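You operate a simulated robot arm through the tools that you are given. There is no shell and no other tool. Be economical: measure what you need, move in short steps, check, and stop when the job is done.

You run a simulated robot arm. Do the job below in one go: nothing can be reset, and whatever is moved stays where it is left.

TASK
Put one of the white tablets from the plank top on the brown tray. Then put one of the clips from the plank top on the cheese rind.

The check looks at the end state, three seconds after you hand in, the way a careful person would. Anything else that was tipped, shoved, dropped, spilled or broken makes it a failure.

THE ROBOT
A 7-joint arm with a two-finger parallel gripper, fixed in place. Base frame: the origin is at the foot of the arm, x ahead of it, y to its left, z up; the work surface is at about z = 0. Units: cm, rad, N and s.
With the tool pointing down near the work surface it reaches from about 22 to 58 cm from the base axis. Its first joint turns from -1.152 to 1.152 rad. Payload 2.5 kg.
Tool frame: the origin (TCP) lies between the finger pads and is the grasp point; the fingertips stand 2.3 cm ahead of it; z points along the fingers, y is the line along which they close. The gripper opens to 9.4 cm. The fingers are 3.8 cm wide and 1 cm thick; the gripper's body (5.4 by 9.6 cm) begins 3.9 cm behind the TCP.
Orientation is that of the tool frame in the base frame, as a unit quaternion [w, x, y, z]. With the fingers straight down and closing along the base's y, the tool's x points along the base's -x, its y along +y and its z along -z.

THE INTERFACE
- The arm moves only by the tool step_arm. Its argument "increments" is text: rows parted by semicolons, each of 6 numbers parted by spaces: the shift along the base's x, y, z in cm, then the turn, a rotation vector about the base's x, y, z in rad. In form: x y z rx ry rz; .... A call has 1 to 8 rows; each row shifts and turns the commanded pose from where the row before left it. "jaw" is the opening, from 0 (shut) to 1 (fully open), set as the call begins (left out, the last holds). Rows are played at 5 a second. More than 5 cm and 0.15 rad between two rows, or a gripper value outside its range, and nothing of the call is played. Where a pose cannot be reached the arm comes as near as it can. A force on the tool above 40 N (or 10 N above the force at the start of the call, whichever is more), or a blocked arm, ends the call early, and 0.2 s more pass. Each finger travels about 10.8 cm/s and halts on what it meets, pressing with about 44 N; the grip force reading is that of the motor and also rises with nothing between the fingers. The clock runs only during rows and for 0.2 s after the last one: add rows that do not move to give the fingers time. It gives the time, the measured TCP pose, the force on the tool (base axes), the opening and the grip force at its end, in the units of the frame above (readings bear some noise).
- Cameras (640 x 400 px; columns grow to the right, rows downward): "scene" is fixed at [10.36, -40.25, 54.06]; the picture's right is [0.91, -0.41, 0.00], its down [-0.25, -0.56, -0.79] and it looks along [0.32, 0.72, -0.62] (base axes); focal length 293 px, centre (320, 200). "wrist" rides on the gripper at [-3.9, 0, -4.4] in the tool frame; the picture's right is [0.00, -1.00, 0.00], its down [0.97, 0.00, -0.24] and it looks along [0.24, 0.00, 0.97] (tool axes); focal length 218 px, centre (320, 200).
- grab_frame(camera): a new picture of that camera. It takes no simulated time.
- locate(camera, pixels): there is no depth. For up to 12 entries [column, row, z] of the newest picture of that camera ("zoom" is the newest enlarged one), the place [x, y] in the base frame at which the ray of that pixel passes the height z, good to about 0.2 cm. It takes no simulated time.
- close_up(camera, box): a new picture of the part [left, top, right, bottom] of that camera's present view, enlarged. It takes no simulated time.
- job_done(): hands the job in; it is judged then, once.

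Keep the steps short. Do not move on a guess: measure, check each grasp and each placing, and mend mistakes. In all there are 80 turns and 38 pictures (those below and enlarged ones count). Leave the gripper open and the arm clear of the work at the hand-in unless told otherwise, and finish with a single line.

The tools are called after ">>>" by a JSON object that holds its "api" and its "payload". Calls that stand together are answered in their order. step_arm: Moves the arm, as the interface text tells. Its arguments: {"type":"object","properties":{"increments":{"type":"string"},"jaw":{"type":"number"}},"required":["increments"]} The other tools are called the same way: grab_frame (camera) takes a picture; locate (camera, pixels) gives the place at which the rays of pixels pass given heights; close_up (camera, box) takes an enlarged picture of a part of a camera's view; job_done () hands the job in.

At the start:

```text
time: 0.0
ee_pos: [39.32, 5.12, 33.75]
orientation: [-0.001, 0.0, 1.0, 0.0]
wrist_force: [0.2, -0.1, -1.8]
opening: 9.4
grip_force: 0.0
```

scene: 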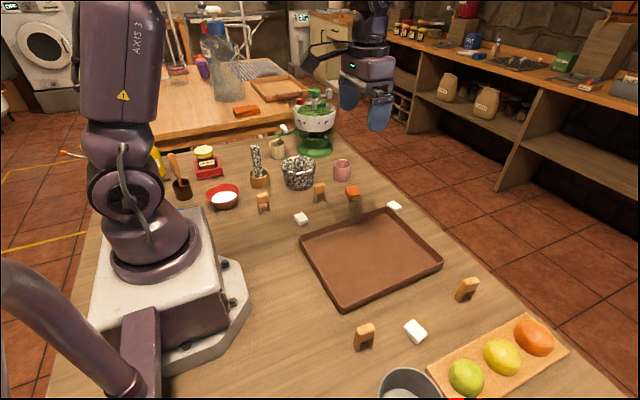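
wrist: 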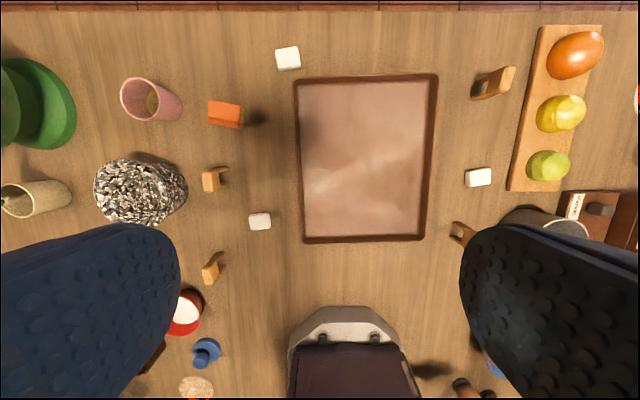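

I see three white tablets, four tan clips and a brown tray. An orange block near wrist pixel (225,113) may be the cheese rind. I'll enlarge the pictures to check.

>>> {"api": "close_up", "payload": {"camera": "scene", "box": [240, 140, 440, 265]}}

>>> {"api": "close_up", "payload": {"camera": "scene", "box": [320, 260, 580, 400]}}

>>> {"api": "close_up", "payload": {"camera": "wrist", "box": [90, 30, 330, 300]}}

```text
3.20 times, centred on (340, 202) of scene
```

zoom: 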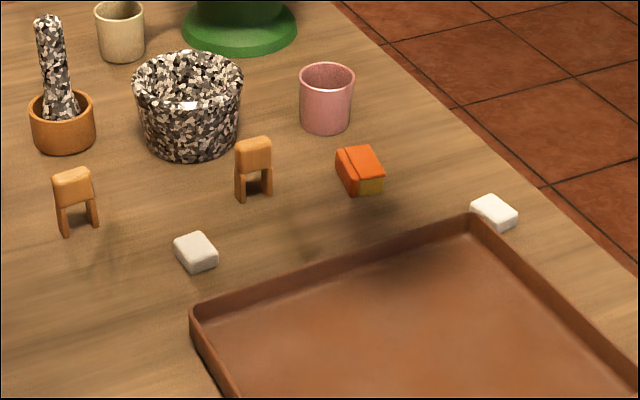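

```text
2.46 times, centred on (450, 330) of scene
```

zoom: 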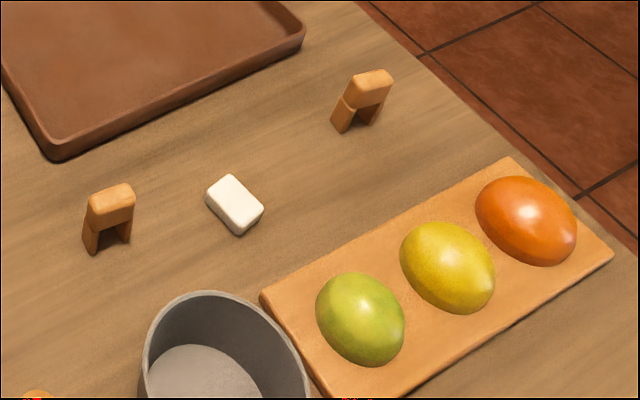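

```text
1.48 times, centred on (210, 165) of wrist
```

zoom: 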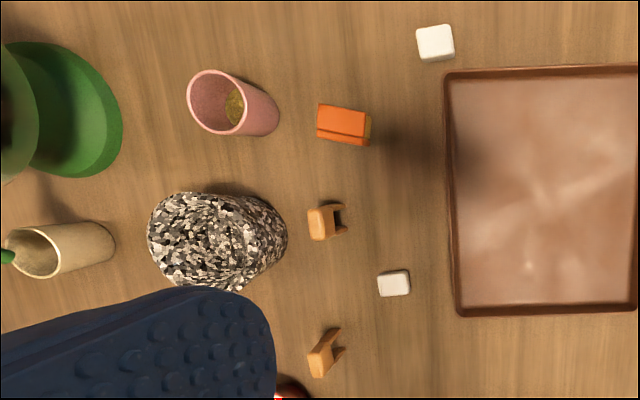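

The orange block has a yellow flank, so I take it as the cheese rind. Next I'll measure the tablets, clips, rind and tray at several heights from the wrist zoom, and from a new wrist close-up.

>>> {"api": "locate", "payload": {"camera": "zoom", "pixels": [[320, 104, 3], [366, 111, 3], [361, 146, 3], [317, 136, 3], [372, 115, 0], [369, 141, 0], [308, 209, 4], [333, 204, 4], [338, 233, 4], [312, 241, 4], [344, 204, 0], [346, 234, 0]]}}

>>> {"api": "close_up", "payload": {"camera": "wrist", "box": [420, 40, 620, 260]}}

```text
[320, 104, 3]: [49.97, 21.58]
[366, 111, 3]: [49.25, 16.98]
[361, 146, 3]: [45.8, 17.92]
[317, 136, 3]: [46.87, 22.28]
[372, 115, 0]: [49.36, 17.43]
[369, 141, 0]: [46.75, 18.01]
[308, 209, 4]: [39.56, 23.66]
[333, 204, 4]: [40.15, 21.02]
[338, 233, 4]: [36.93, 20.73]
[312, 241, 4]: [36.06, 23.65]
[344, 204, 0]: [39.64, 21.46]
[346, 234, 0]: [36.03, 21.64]
```

```text
1.82 times, centred on (520, 150) of wrist
```

zoom: 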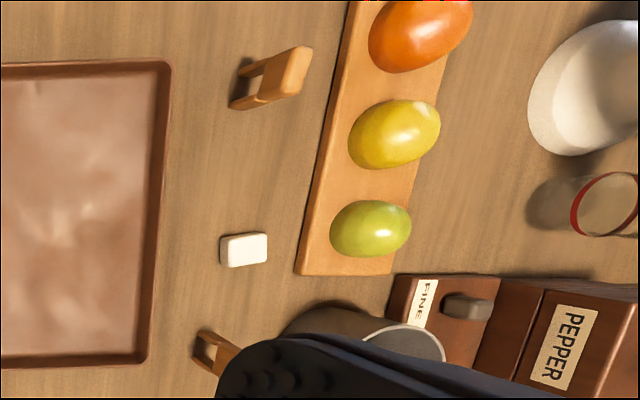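

The right-hand tablet (zoom 244,250) stands free beside the tray. I'll measure it, the tray edge and the fruit board next to it.

>>> {"api": "locate", "payload": {"camera": "zoom", "pixels": [[228, 236, 1.3], [267, 234, 1.3], [268, 262, 1.3], [228, 268, 1.3], [170, 66, 1.5], [148, 365, 1.5], [296, 272, 1], [195, 335, 0], [194, 358, 0], [345, 10, 1], [296, 300, 5], [240, 250, 0]]}}

>>> {"api": "locate", "payload": {"camera": "wrist", "pixels": [[297, 79, 1.5], [437, 75, 1.5], [303, 241, 1.5], [424, 239, 1.5]]}}

>>> {"api": "locate", "payload": {"camera": "scene", "pixels": [[415, 331, 1.3], [415, 331, 0], [312, 207, 0], [325, 200, 0]]}}

```text
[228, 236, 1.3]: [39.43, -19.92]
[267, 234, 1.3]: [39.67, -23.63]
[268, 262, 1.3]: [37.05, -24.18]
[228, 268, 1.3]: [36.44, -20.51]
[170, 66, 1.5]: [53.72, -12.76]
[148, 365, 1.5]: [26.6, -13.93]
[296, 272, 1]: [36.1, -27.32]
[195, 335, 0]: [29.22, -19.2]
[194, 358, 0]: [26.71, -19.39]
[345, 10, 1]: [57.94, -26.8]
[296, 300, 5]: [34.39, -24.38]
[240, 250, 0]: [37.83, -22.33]
```

```text
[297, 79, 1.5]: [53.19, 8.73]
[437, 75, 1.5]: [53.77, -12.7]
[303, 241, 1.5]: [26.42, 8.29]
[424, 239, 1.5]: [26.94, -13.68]
```

```text
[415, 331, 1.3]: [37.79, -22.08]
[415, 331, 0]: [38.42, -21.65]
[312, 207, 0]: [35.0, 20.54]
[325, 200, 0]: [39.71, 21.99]
```

The tablet is centred at about (38.0,-22.0). It measures about 3.7 along y and 2.8 along x, and is turned about 0.15 rad. I'll move above it with the jaw at about 6.5 cm.

>>> {"api": "step_arm", "payload": {"increments": "-0.2 -4.5 -1 0 0 0.05; -0.2 -4.5 -2 0 0 0.05; -0.2 -4.5 -2 0 0 0.05; -0.2 -4.5 -2 0 0 0; -0.2 -4.5 -2 0 0 0; -0.2 -4.6 -2 0 0 0; 0 0 -4 0 0 0; 0 0 -4 0 0 0", "jaw": 0.64}}

>>> {"api": "step_arm", "payload": {"increments": "0 0 0 0 0 0; 0 0 0 0 0 0"}}

>>> {"api": "grab_frame", "payload": {"camera": "wrist"}}

```text
refused: row 6 steps farther than a row can; nothing moved
```

```text
time: 0.6
ee_pos: [39.33, 5.11, 33.77]
orientation: [0.001, 0.0, 1.0, 0.0]
wrist_force: [0.0, 0.9, 0.5]
opening: 9.4
grip_force: 0.1
```

```text
31 pictures are left
```

wrist: 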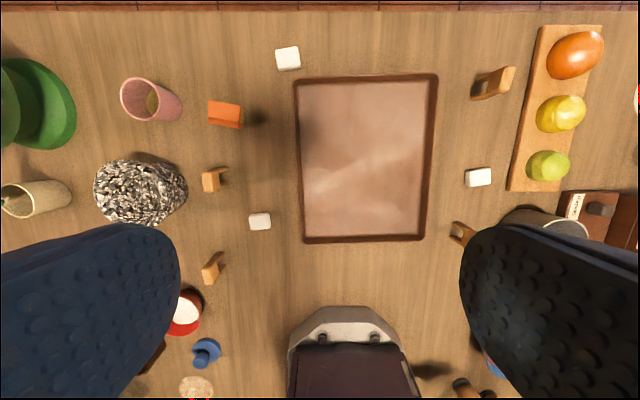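

Row 6 was longer than 5 cm, so nothing moved. I'll repeat the path with shorter rows.

>>> {"api": "step_arm", "payload": {"increments": "-0.2 -4.5 -1 0 0 0.05; -0.2 -4.5 -1.5 0 0 0.05; -0.2 -4.5 -1.5 0 0 0.05; -0.2 -4.5 -1.5 0 0 0; -0.2 -4.5 -1.5 0 0 0; -0.3 -4.6 -1.5 0 0 0; 0 0 -4.5 0 0 0; 0 0 -4.5 0 0 0", "jaw": 0.64}}

>>> {"api": "step_arm", "payload": {"increments": "0 0 -2 0 0 0; 0 0 0 0 0 0; 0 0 0 0 0 0"}}

>>> {"api": "grab_frame", "payload": {"camera": "wrist"}}

```text
time: 2.4
ee_pos: [37.89, -21.94, 16.28]
orientation: [0.0, -0.075, 0.997, 0.001]
wrist_force: [-0.8, -0.3, -0.2]
opening: 6.01
grip_force: 0.0
```

```text
time: 3.2
ee_pos: [38.04, -21.77, 14.32]
orientation: [0.0, -0.075, 0.997, 0.001]
wrist_force: [0.4, 0.7, 0.3]
opening: 6.01
grip_force: 0.1
```

```text
30 pictures are left
```

wrist: 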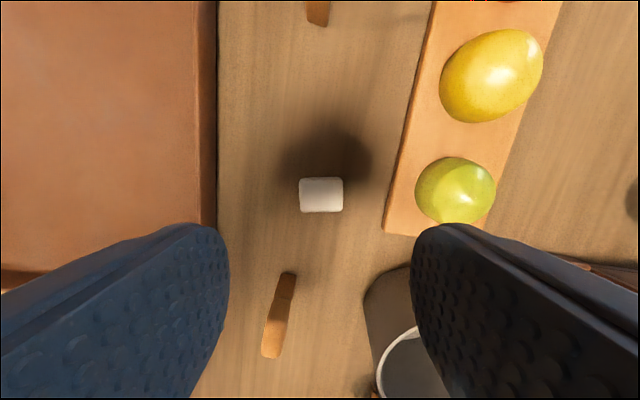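

The tablet (299–343, 177–212) sits square to the fingers. I'll measure it, the board edge, and the grey pot's rim and nearby clip.

>>> {"api": "locate", "payload": {"camera": "wrist", "pixels": [[299, 178, 1.2], [343, 178, 1.2], [343, 209, 1.2], [301, 212, 1.2], [384, 228, 1], [405, 140, 1], [366, 290, 5], [385, 272, 5], [288, 275, 4], [263, 355, 4], [410, 265, 5]]}}

```text
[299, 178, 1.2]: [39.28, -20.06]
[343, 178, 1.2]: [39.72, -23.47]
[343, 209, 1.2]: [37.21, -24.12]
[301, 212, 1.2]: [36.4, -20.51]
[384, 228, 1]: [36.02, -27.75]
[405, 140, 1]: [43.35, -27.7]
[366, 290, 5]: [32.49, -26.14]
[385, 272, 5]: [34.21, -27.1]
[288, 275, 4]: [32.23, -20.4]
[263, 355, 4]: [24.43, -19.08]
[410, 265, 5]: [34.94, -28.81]
```

Tablet centre is (38.15,-22.04). The fingers clear the board edge at y=-27.7 and the pot. I'll go down to TCP z≈2.8, which puts the tips at about 0.5.

>>> {"api": "step_arm", "payload": {"increments": "0.1 -0.25 -3 0 0 0; 0 0 -3 0 0 0; 0 0 -2.5 0 0 0; 0 0 -1.5 0 0 0; 0 0 -1 0 0 0; 0 0 0 0 0 0; 0 0 0 0 0 0"}}

>>> {"api": "grab_frame", "payload": {"camera": "wrist"}}

```text
time: 4.8
ee_pos: [38.04, -22.2, 3.33]
orientation: [0.0, -0.075, 0.997, -0.001]
wrist_force: [-0.5, 0.2, 0.2]
opening: 6.02
grip_force: 0.0
```

```text
29 pictures are left
```

wrist: 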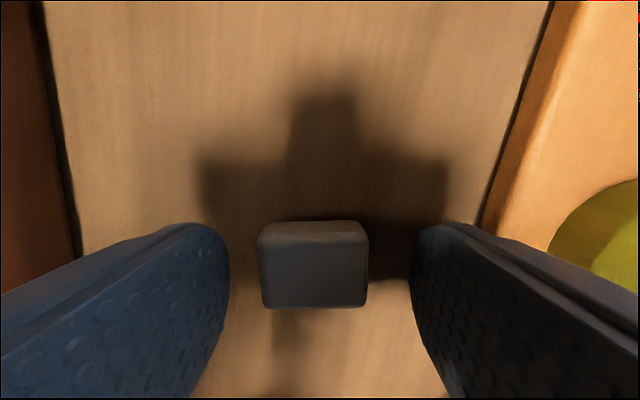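

The tablet is centred between the fingers (column 313, row 265). I'll lower 0.6 cm and close.

>>> {"api": "step_arm", "payload": {"increments": "0 0.15 -0.6 0 0 0; 0 0 0 0 0 0"}}

>>> {"api": "step_arm", "payload": {"increments": "0 0 0 0 0 0; 0 0 0 0 0 0; 0 0 0 0 0 0; 0 0 0 0 0 0", "jaw": 0.3}}

```text
time: 5.4
ee_pos: [38.19, -22.1, 2.75]
orientation: [0.0, -0.075, 0.997, 0.0]
wrist_force: [0.2, -0.3, 0.0]
opening: 6.03
grip_force: 0.0
```

```text
time: 6.4
ee_pos: [38.02, -22.06, 2.8]
orientation: [0.0, -0.075, 0.997, 0.0]
wrist_force: [0.1, -0.2, 0.6]
opening: 3.43
grip_force: 43.9
```

The opening stopped at 3.43 cm with 44 N, so the tablet is gripped. I'll lift it and carry it over the tray, towards about (38,-4).

>>> {"api": "step_arm", "payload": {"increments": "0 0 2 0 0 0; 0 0 3 0 0 0; 0 0 3 0 0 0; 0 4.5 0 0 0 0; 0 4.5 0 0 0 0; 0 4.5 0 0 0 0; 0 4.5 0 0 0 0; 0 0 0 0 0 0"}}

>>> {"api": "grab_frame", "payload": {"camera": "wrist"}}

>>> {"api": "grab_frame", "payload": {"camera": "scene"}}

```text
time: 8.2
ee_pos: [38.13, -4.04, 10.7]
orientation: [0.0, -0.075, 0.997, 0.001]
wrist_force: [-0.7, 0.0, -1.2]
opening: 3.43
grip_force: 43.5
```

```text
28 pictures are left
```

wrist: 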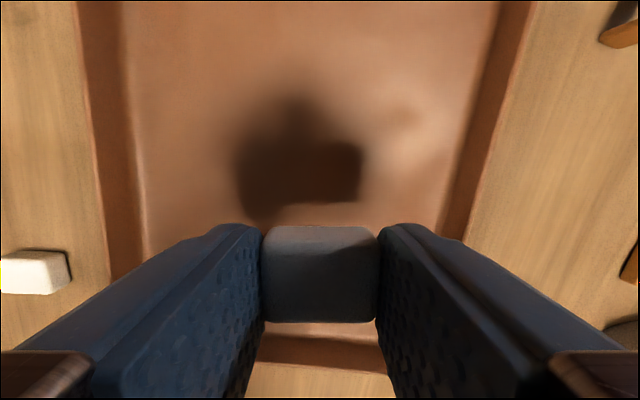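

```text
27 pictures are left
```

scene: 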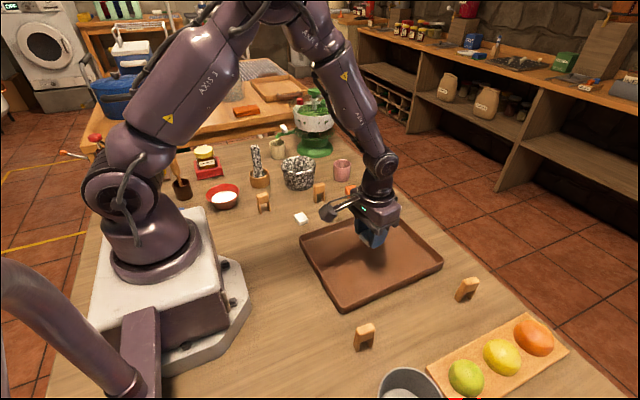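

The tablet is held over the tray interior. I'll lower to about 4.0, then use small steps until it touches.

>>> {"api": "step_arm", "payload": {"increments": "0 0 -3 0 0 0; 0 0 -2.5 0 0 0; 0 0 -1.2 0 0 0; 0 0 0 0 0 0"}}

>>> {"api": "step_arm", "payload": {"increments": "0 0 -0.2 0 0 0; 0 0 -0.2 0 0 0; 0 0 0 0 0 0"}}

>>> {"api": "step_arm", "payload": {"increments": "0 0 -0.15 0 0 0; 0 0 0 0 0 0"}}

```text
time: 9.2
ee_pos: [38.25, -4.01, 4.0]
orientation: [0.0, -0.075, 0.997, 0.001]
wrist_force: [-0.5, -0.5, 0.6]
opening: 3.41
grip_force: 44.5
```

```text
time: 10.0
ee_pos: [38.23, -4.07, 3.58]
orientation: [0.0, -0.075, 0.997, -0.001]
wrist_force: [-0.7, -0.4, 0.6]
opening: 3.42
grip_force: 44.6
```

```text
time: 10.6
ee_pos: [38.09, -3.94, 3.48]
orientation: [-0.001, -0.075, 0.997, -0.001]
wrist_force: [-0.1, 0.0, 0.3]
opening: 3.43
grip_force: 43.8
```

No contact yet. I'll keep lowering in small steps.

>>> {"api": "step_arm", "payload": {"increments": "0 0 -0.15 0 0 0; 0 0 0 0 0 0"}}

>>> {"api": "step_arm", "payload": {"increments": "0 0 -0.15 0 0 0; 0 0 0 0 0 0"}}

```text
time: 11.2
ee_pos: [38.2, -4.02, 3.41]
orientation: [0.0, -0.075, 0.997, 0.0]
wrist_force: [-0.4, -1.4, 0.0]
opening: 3.41
grip_force: 44.0
```

```text
time: 11.8
ee_pos: [38.07, -4.11, 3.27]
orientation: [0.001, -0.075, 0.997, -0.001]
wrist_force: [-2.2, 1.6, 6.8]
opening: 3.43
grip_force: 44.3
```

Force rose to 6.8 N, so the tablet has touched the tray floor. I'll open and lift.

>>> {"api": "step_arm", "payload": {"increments": "0 0 0.05 0 0 0; 0 0 0 0 0 0; 0 0 0 0 0 0", "jaw": 0.6}}

>>> {"api": "step_arm", "payload": {"increments": "0 0 2 0 0 0; 0 0 4 0 0 0; 0 0 4 0 0 0; 0 0 4 0 0 -0.05; 0 3 3 0 0 -0.05; 0 4.5 0 0 0 -0.05; 0 4.5 0 0 0 0; 0 0 0 0 0 0"}}

>>> {"api": "grab_frame", "payload": {"camera": "wrist"}}

```text
time: 12.6
ee_pos: [38.01, -4.16, 3.29]
orientation: [-0.001, -0.075, 0.997, 0.0]
wrist_force: [-0.9, 0.1, -0.9]
opening: 5.64
grip_force: 0.0
```

```text
time: 14.4
ee_pos: [38.29, 7.91, 20.11]
orientation: [0.0, -0.001, 1.0, 0.0]
wrist_force: [-0.4, 0.8, -0.6]
opening: 5.67
grip_force: 0.0
```

```text
26 pictures are left
```

wrist: 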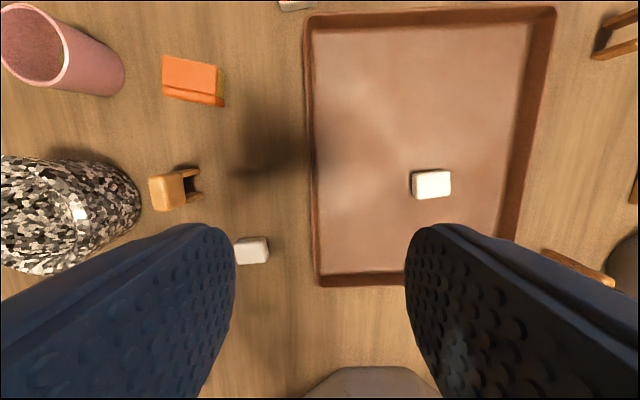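

The tablet lies flat on the tray. Next I'll move above the clip and rind area, to about (42,20), for measuring.

>>> {"api": "step_arm", "payload": {"increments": "0.5 4.5 0 0 0 0; 0.5 4.5 0 0 0 0; 0.5 3 0 0 0 0; 0 0 0 0 0 0; 0 0 0 0 0 0"}}

>>> {"api": "grab_frame", "payload": {"camera": "wrist"}}

>>> {"api": "close_up", "payload": {"camera": "wrist", "box": [240, 70, 400, 230]}}

```text
time: 15.6
ee_pos: [39.59, 19.96, 20.16]
orientation: [0.001, 0.0, 1.0, 0.0]
wrist_force: [-0.3, -0.2, -0.7]
opening: 5.64
grip_force: 0.0
```

```text
25 pictures are left
```

wrist: 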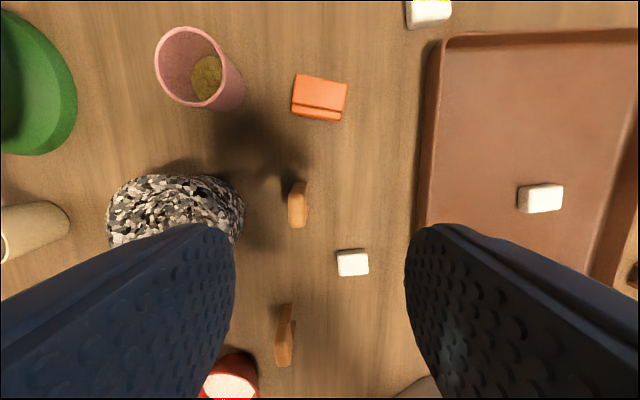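

```text
2.50 times, centred on (320, 150) of wrist
```

zoom: 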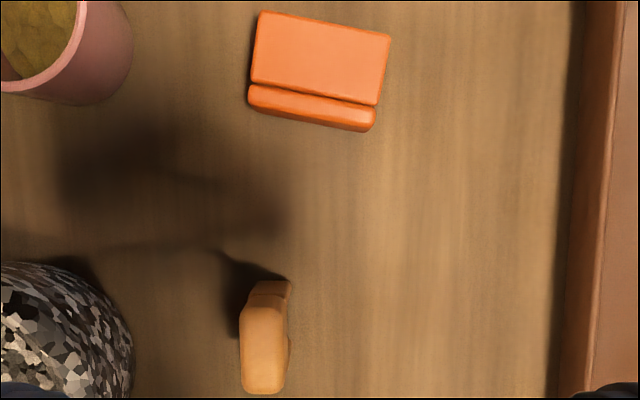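

The clip is about 1.5 cm thin along y and long along x, and stands on two legs. The rind's top face is a flat slab. I'll zoom in from the scene camera to read heights and whether the rind top is level.

>>> {"api": "close_up", "payload": {"camera": "scene", "box": [300, 170, 380, 220]}}

>>> {"api": "close_up", "payload": {"camera": "wrist", "box": [270, 60, 370, 240]}}

```text
8.00 times, centred on (340, 195) of scene
```

zoom: 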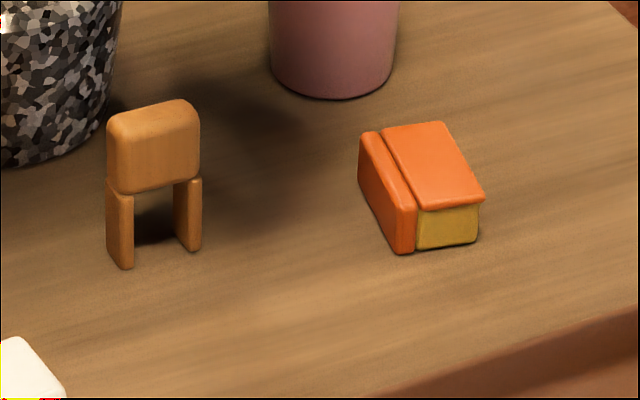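

```text
2.22 times, centred on (320, 150) of wrist
```

zoom: 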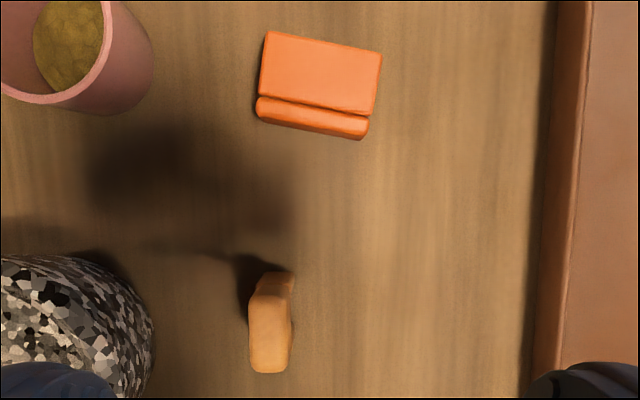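

I'll triangulate the heights: scene pixels of the foot points at z=0 and of the top points at trial heights.

>>> {"api": "locate", "payload": {"camera": "scene", "pixels": [[359.75, 200.25, 0], [360.5, 195, 2], [360.5, 195, 3], [352.1, 201.1, 0], [352.1, 196.25, 2], [352.1, 196.25, 3], [313.75, 202.25, 0], [313.4, 186.25, 4], [313.4, 186.25, 5], [325, 200.75, 0], [325, 185, 4], [325, 185, 5]]}}

>>> {"api": "locate", "payload": {"camera": "zoom", "pixels": [[267, 33, 2.5], [382, 53, 2.5], [372, 115, 2.5], [260, 96, 2.5], [364, 139, 2.0], [257, 116, 2.0], [255, 290, 5], [291, 297, 5], [287, 371, 5], [250, 371, 5], [265, 272, 2], [294, 272, 2]]}}

```text
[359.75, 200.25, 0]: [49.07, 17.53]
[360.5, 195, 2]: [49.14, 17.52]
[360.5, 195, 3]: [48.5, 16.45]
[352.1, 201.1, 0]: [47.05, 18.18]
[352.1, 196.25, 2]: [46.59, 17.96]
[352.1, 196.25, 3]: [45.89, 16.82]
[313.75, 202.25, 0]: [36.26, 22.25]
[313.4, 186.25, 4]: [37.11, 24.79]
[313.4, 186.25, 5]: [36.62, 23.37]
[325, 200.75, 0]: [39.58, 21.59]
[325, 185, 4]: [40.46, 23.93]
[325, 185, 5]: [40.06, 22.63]
```

```text
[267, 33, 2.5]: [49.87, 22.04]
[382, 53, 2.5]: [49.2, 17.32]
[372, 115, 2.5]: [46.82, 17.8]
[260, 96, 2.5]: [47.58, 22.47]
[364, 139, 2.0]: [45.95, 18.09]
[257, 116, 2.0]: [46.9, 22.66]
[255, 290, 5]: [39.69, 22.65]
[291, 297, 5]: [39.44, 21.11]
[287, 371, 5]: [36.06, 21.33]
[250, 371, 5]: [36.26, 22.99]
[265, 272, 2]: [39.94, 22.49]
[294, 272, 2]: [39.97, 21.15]
```

The rind top is level at z≈2.1, with its top slab about 4.75 x 2.4 centred at (48.5,19.9). The clip is about 5.3 tall, centred at (37.9,22.0). Before choosing a grip I'll measure the clearance to the granite mortar and the pink cup.

>>> {"api": "locate", "payload": {"camera": "scene", "pixels": [[314.4, 183.75, 0], [315.9, 166.6, 5], [315.9, 166.6, 6], [315.9, 166.6, 7], [300, 190, 0], [341, 182, 0], [350, 162, 4], [350, 162, 6]]}}

>>> {"api": "locate", "payload": {"camera": "wrist", "pixels": [[244, 205, 0], [244, 205, 4], [244, 205, 6], [220, 110, 0], [244, 95, 0], [244, 85, 3]]}}

```text
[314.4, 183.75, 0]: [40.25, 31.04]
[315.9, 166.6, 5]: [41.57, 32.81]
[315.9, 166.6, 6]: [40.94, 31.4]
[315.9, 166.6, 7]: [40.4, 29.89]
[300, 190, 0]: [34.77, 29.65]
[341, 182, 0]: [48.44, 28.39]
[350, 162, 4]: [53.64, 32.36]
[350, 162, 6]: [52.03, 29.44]
```

```text
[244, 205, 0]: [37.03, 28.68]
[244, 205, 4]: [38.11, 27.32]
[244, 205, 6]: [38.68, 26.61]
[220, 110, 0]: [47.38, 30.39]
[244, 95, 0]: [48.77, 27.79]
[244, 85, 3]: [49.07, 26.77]
```

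The mortar edge is at y≥26.7 and the cup is at y≥26.8. A grip across the thin side with a 4 cm opening clears both. I'll move above the clip, turn -0.08 rad and lower to z≈12 for a look.

>>> {"api": "step_arm", "payload": {"increments": "-0.8 1 0 0 0 -0.04; -0.85 1 0 0 0 -0.04; 0 0 -4 0 0 0; 0 0 -4 0 0 0; 0 0 0 0 0 0; 0 0 0 0 0 0", "jaw": 0.43}}

>>> {"api": "grab_frame", "payload": {"camera": "wrist"}}

```text
time: 17.0
ee_pos: [37.91, 21.87, 12.18]
orientation: [0.001, 0.04, 0.999, 0.0]
wrist_force: [0.2, -0.2, 0.4]
opening: 4.06
grip_force: 0.0
```

```text
21 pictures are left
```

wrist: 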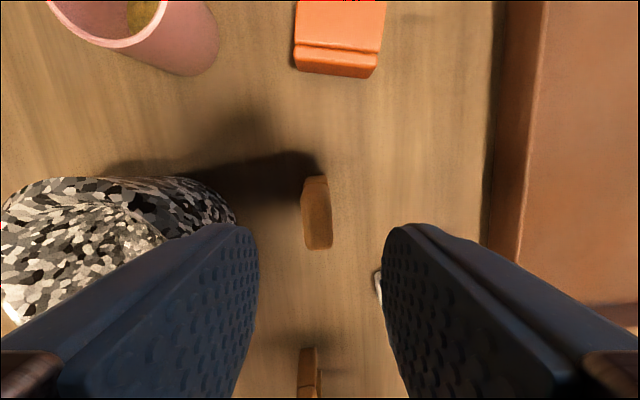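

The clip top spans columns 302–333 and rows 177–249, turned about 0.05 rad from the gripper. I'll locate its top centre exactly.

>>> {"api": "locate", "payload": {"camera": "wrist", "pixels": [[303, 192, 5.2], [329, 192, 5.2], [306, 247, 5.2], [333, 247, 5.2], [308, 178, 2], [326, 177, 2], [237, 210, 6.5], [225, 195, 6.5]]}}

```text
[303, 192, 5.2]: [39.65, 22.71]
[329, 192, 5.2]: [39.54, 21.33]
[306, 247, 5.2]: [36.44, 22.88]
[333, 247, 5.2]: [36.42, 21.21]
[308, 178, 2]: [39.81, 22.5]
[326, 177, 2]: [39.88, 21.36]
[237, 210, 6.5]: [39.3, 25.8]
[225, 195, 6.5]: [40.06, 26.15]
```

The clip is centred at (38.0,22.03) and square to base x. Comparing the two views puts the mortar wall at y≈28.4, well clear. I'll turn back +0.07, narrow the jaw to 3.4 cm and go down to z≈4.8.

>>> {"api": "step_arm", "payload": {"increments": "0.05 0.1 -2 0 0 0.07; 0 0 -1.5 0 0 0; 0 0 0 0 0 0; 0 0 0 0 0 0", "jaw": 0.36}}

>>> {"api": "grab_frame", "payload": {"camera": "wrist"}}

```text
time: 18.0
ee_pos: [37.94, 22.01, 8.62]
orientation: [0.0, 0.005, 1.0, 0.0]
wrist_force: [0.0, -0.3, 0.1]
opening: 3.39
grip_force: 0.1
```

```text
20 pictures are left
```

wrist: 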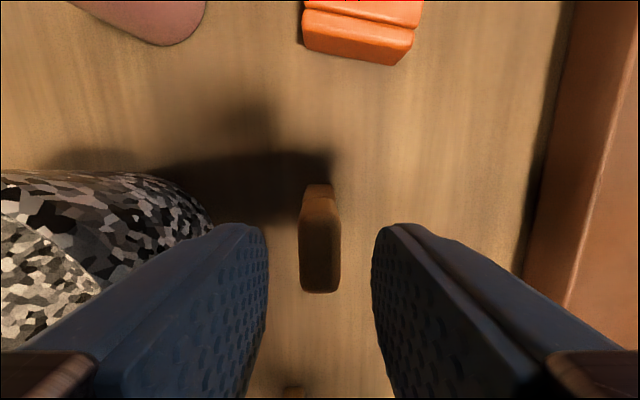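

The clip is centred at column 319 with room on both sides. I'll lower to z≈4.8 and close.

>>> {"api": "step_arm", "payload": {"increments": "0 0 -1.5 0 0 0; 0 0 -1.3 0 0 0; 0 0 -1 0 0 0; 0 0 0 0 0 0; 0 0 0 0 0 0"}}

>>> {"api": "step_arm", "payload": {"increments": "0 0 0 0 0 0; 0 0 0 0 0 0; 0 0 0 0 0 0", "jaw": 0.08}}

>>> {"api": "close_up", "payload": {"camera": "scene", "box": [280, 150, 380, 215]}}

```text
time: 19.2
ee_pos: [37.96, 22.07, 4.97]
orientation: [0.0, 0.004, 1.0, 0.0]
wrist_force: [0.8, 1.0, 0.2]
opening: 3.38
grip_force: 0.1
```

```text
time: 20.0
ee_pos: [38.04, 22.05, 4.94]
orientation: [-0.001, 0.005, 1.0, 0.001]
wrist_force: [-0.8, -0.9, 0.4]
opening: 1.51
grip_force: 43.9
```

```text
6.15 times, centred on (330, 182) of scene
```

zoom: 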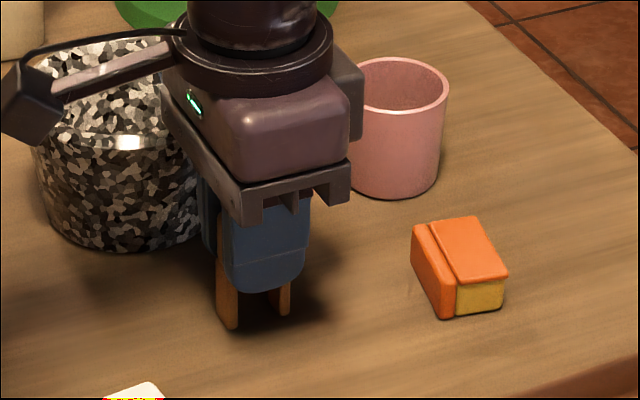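

The jaw stopped at 1.51 cm with 44 N, and the clip is held by its upper block. I'll lift it straight up and start turning +1.42 rad so its long side matches the rind's long side.

>>> {"api": "step_arm", "payload": {"increments": "0 0 2 0 0 0; 0 0 4 0 0 0; 0 0 4 0 0 0; 0 0 3 0 0 0; 1 -0.3 0 0 0 0.142; 1 -0.3 0 0 0 0.142; 1 -0.3 0 0 0 0.142; 1 -0.3 0 0 0 0.142"}}

>>> {"api": "step_arm", "payload": {"increments": "1 -0.3 0 0 0 0.142; 1 -0.3 0 0 0 0.142; 1 -0.3 0 0 0 0.142; 1 0 0 0 0 0.142; 1 0 0 0 0 0.142; 1.4 0 0 0 0 0.142; 0 0 0 0 0 0; 0 0 0 0 0 0"}}

>>> {"api": "grab_frame", "payload": {"camera": "wrist"}}

>>> {"api": "grab_frame", "payload": {"camera": "scene"}}

```text
time: 21.8
ee_pos: [42.04, 20.69, 17.97]
orientation: [0.001, -0.277, 0.961, 0.0]
wrist_force: [-0.1, -0.7, -0.5]
opening: 1.47
grip_force: 44.1
```

```text
time: 23.6
ee_pos: [48.46, 20.03, 18.04]
orientation: [0.0, -0.649, 0.761, 0.001]
wrist_force: [0.5, 0.0, 0.8]
opening: 1.5
grip_force: 43.6
```

```text
18 pictures are left
```

wrist: 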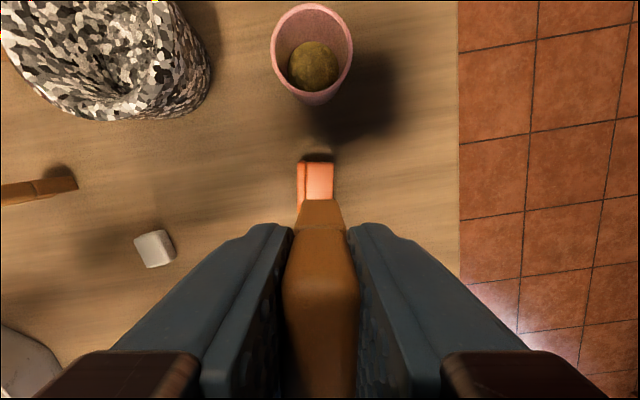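

```text
17 pictures are left
```

scene: 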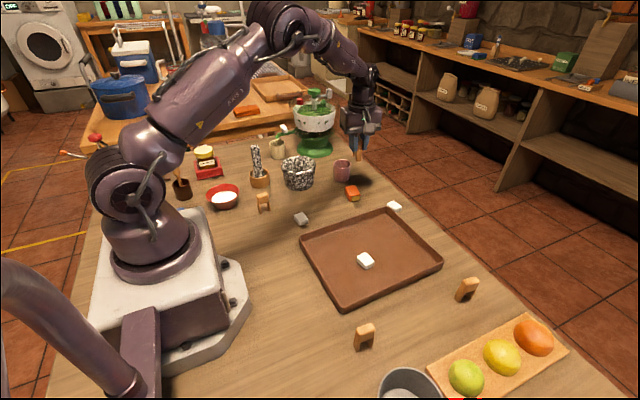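

The turn measures 1.41 rad, and the rind's top slab (columns 306–334) lies under the clip's line (320). I'll lower to z≈10 and check alignment.

>>> {"api": "step_arm", "payload": {"increments": "0 -0.1 -4 0 0 0; 0 0 -3.5 0 0 0; 0 0 0 0 0 0; 0 0 0 0 0 0"}}

>>> {"api": "grab_frame", "payload": {"camera": "wrist"}}

>>> {"api": "close_up", "payload": {"camera": "scene", "box": [310, 140, 400, 210]}}

```text
time: 24.6
ee_pos: [48.5, 19.8, 10.42]
orientation: [0.0, -0.648, 0.762, 0.0]
wrist_force: [-0.6, -0.6, -0.2]
opening: 1.47
grip_force: 43.7
```

```text
16 pictures are left
```

wrist: 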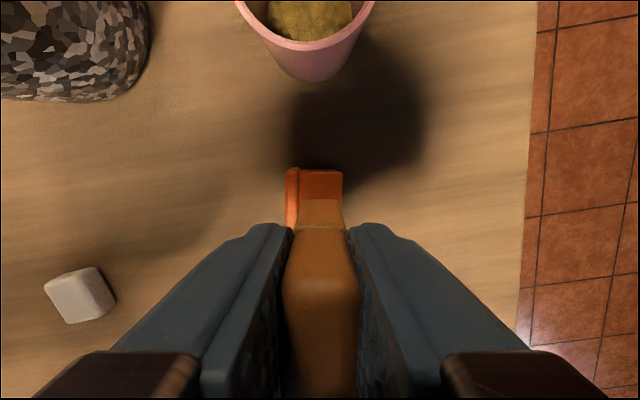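

```text
5.71 times, centred on (355, 175) of scene
```

zoom: 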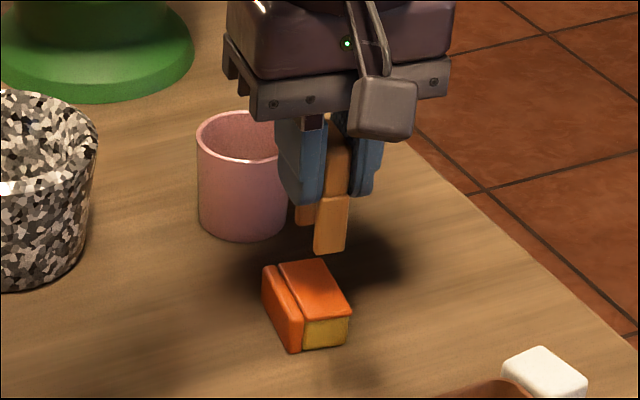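

The legs hang over the slab. I'll verify the slab's far edge corners against the clip's position.

>>> {"api": "locate", "payload": {"camera": "wrist", "pixels": [[301, 171, 2.1], [343, 171, 2.1], [287, 171, 2.0], [300, 200, 2.1], [343, 205, 2.1], [302, 205, 5.5], [341, 205, 5.5]]}}

```text
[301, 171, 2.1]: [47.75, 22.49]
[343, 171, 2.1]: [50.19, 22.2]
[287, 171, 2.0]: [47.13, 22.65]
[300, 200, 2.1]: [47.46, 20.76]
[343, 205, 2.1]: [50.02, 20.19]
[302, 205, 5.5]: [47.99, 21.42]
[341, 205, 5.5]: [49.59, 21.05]
```

Slab mid-line at y=21.2 is x≈48.8 and the leg centre is 48.8, so it lines up. Contact should come at TCP z≈7.05. I'll lower to 7.4, then go in small steps.

>>> {"api": "step_arm", "payload": {"increments": "0 0.05 -1.5 0 0 0; 0 0 -1.2 0 0 0; 0 0 -0.3 0 0 0; 0 0 0 0 0 0"}}

>>> {"api": "step_arm", "payload": {"increments": "0 0 -0.15 0 0 0; 0 0 0 0 0 0"}}

>>> {"api": "step_arm", "payload": {"increments": "0 0 -0.12 0 0 0; 0 0 0 0 0 0"}}

```text
time: 25.6
ee_pos: [48.38, 20.04, 7.46]
orientation: [0.001, -0.648, 0.762, 0.0]
wrist_force: [0.2, 0.7, -0.3]
opening: 1.49
grip_force: 44.0
```

```text
time: 26.2
ee_pos: [48.3, 19.89, 7.33]
orientation: [0.0, -0.648, 0.761, 0.0]
wrist_force: [-0.8, 0.2, 3.0]
opening: 1.49
grip_force: 43.8
```

```text
time: 26.8
ee_pos: [48.43, 19.94, 7.25]
orientation: [0.002, -0.648, 0.762, 0.0]
wrist_force: [-3.5, -1.8, 15.7]
opening: 1.47
grip_force: 43.8
```

Force is up to 15.7 N, so the legs are on the rind. I'll ease up 0.1 cm and look before releasing.

>>> {"api": "step_arm", "payload": {"increments": "0 0 0.1 0 0 0; 0 0 0 0 0 0"}}

>>> {"api": "close_up", "payload": {"camera": "scene", "box": [325, 165, 385, 210]}}

>>> {"api": "grab_frame", "payload": {"camera": "wrist"}}

```text
time: 27.4
ee_pos: [48.47, 20.03, 7.34]
orientation: [0.002, -0.648, 0.761, 0.0]
wrist_force: [1.7, 0.7, 11.4]
opening: 1.47
grip_force: 44.1
```

```text
8.89 times, centred on (355, 188) of scene
```

zoom: 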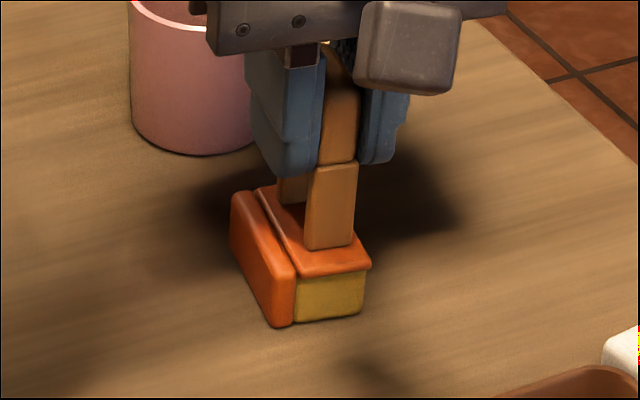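

```text
13 pictures are left
```

wrist: 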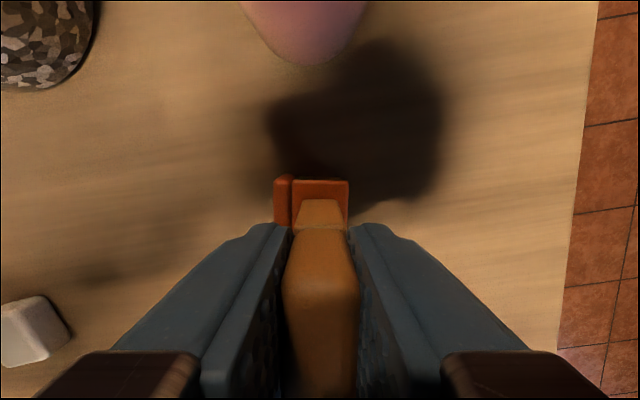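

The clip stands squarely on the top slab. I'll ease up another 0.08 cm and open a little.

>>> {"api": "step_arm", "payload": {"increments": "0 0 0.08 0 0 0; 0 0 0 0 0 0"}}

>>> {"api": "step_arm", "payload": {"increments": "0 0 0 0 0 0; 0 0 0 0 0 0; 0 0 0 0 0 0", "jaw": 0.36}}

>>> {"api": "grab_frame", "payload": {"camera": "wrist"}}

```text
time: 28.0
ee_pos: [48.49, 19.91, 7.27]
orientation: [0.0, -0.648, 0.762, 0.0]
wrist_force: [1.5, 2.0, 5.0]
opening: 1.46
grip_force: 44.2
```

```text
time: 28.8
ee_pos: [48.52, 19.94, 7.41]
orientation: [0.001, -0.648, 0.761, 0.0]
wrist_force: [0.8, -0.5, -0.1]
opening: 3.38
grip_force: 0.0
```

```text
12 pictures are left
```

wrist: 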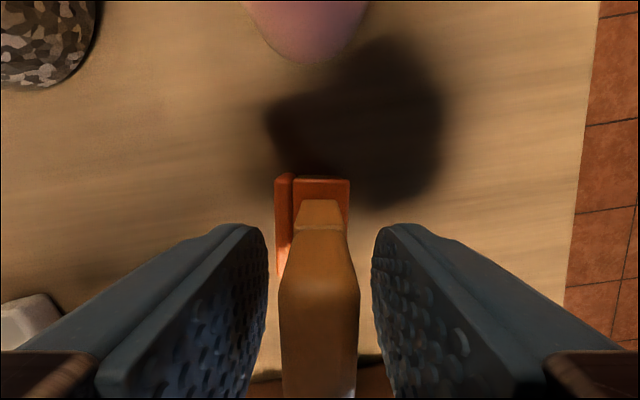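

The fingers are free on both sides and the clip still stands. I'll lift straight up, clear the area and open fully.

>>> {"api": "step_arm", "payload": {"increments": "0 0 1.5 0 0 0; 0 0 3 0 0 0; 0 0 4 0 0 0; 0 0 4.5 0 0 0; 0 0 4.5 0 0 0; -2 -4 0 0 0 0; -2 -4 0 0 0 0; -2 -4 0 0 0 0"}}

>>> {"api": "step_arm", "payload": {"increments": "-2 -4 0 0 0 0; 0 0 0 0 0 0; 0 0 0 0 0 0; 0 0 0 0 0 0", "jaw": 1}}

>>> {"api": "grab_frame", "payload": {"camera": "scene"}}

>>> {"api": "close_up", "payload": {"camera": "scene", "box": [290, 150, 450, 280]}}

```text
time: 30.6
ee_pos: [42.44, 7.87, 24.83]
orientation: [0.001, -0.649, 0.761, 0.001]
wrist_force: [0.6, 0.2, -0.1]
opening: 3.39
grip_force: 0.0
```

```text
time: 31.6
ee_pos: [40.47, 3.87, 24.84]
orientation: [0.0, -0.648, 0.761, 0.0]
wrist_force: [0.9, 0.2, -1.4]
opening: 9.42
grip_force: 0.1
```

```text
11 pictures are left
```

scene: 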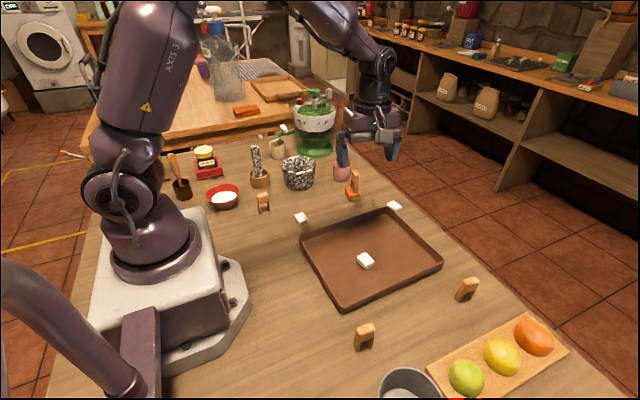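

```text
3.08 times, centred on (370, 215) of scene
```

zoom: 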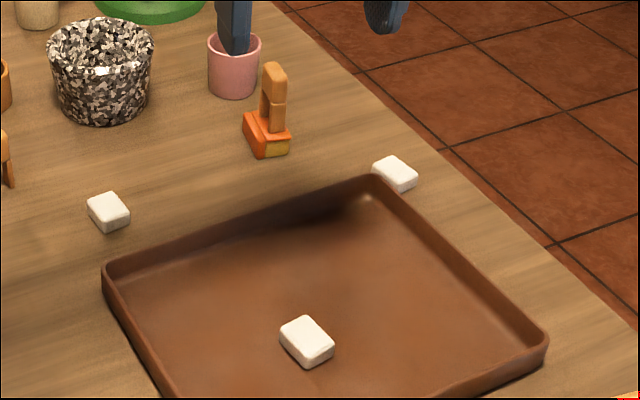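

The tablet lies on the tray and the clip stands on the rind. Nothing else has shifted, the arm is clear and the gripper is open, so I'm handing in.

>>> {"api": "job_done", "payload": {}}

```text
The job is handed in.
```

One white tablet is on the brown tray and one clip stands on the cheese rind; nothing else looked disturbed in the last pictures.
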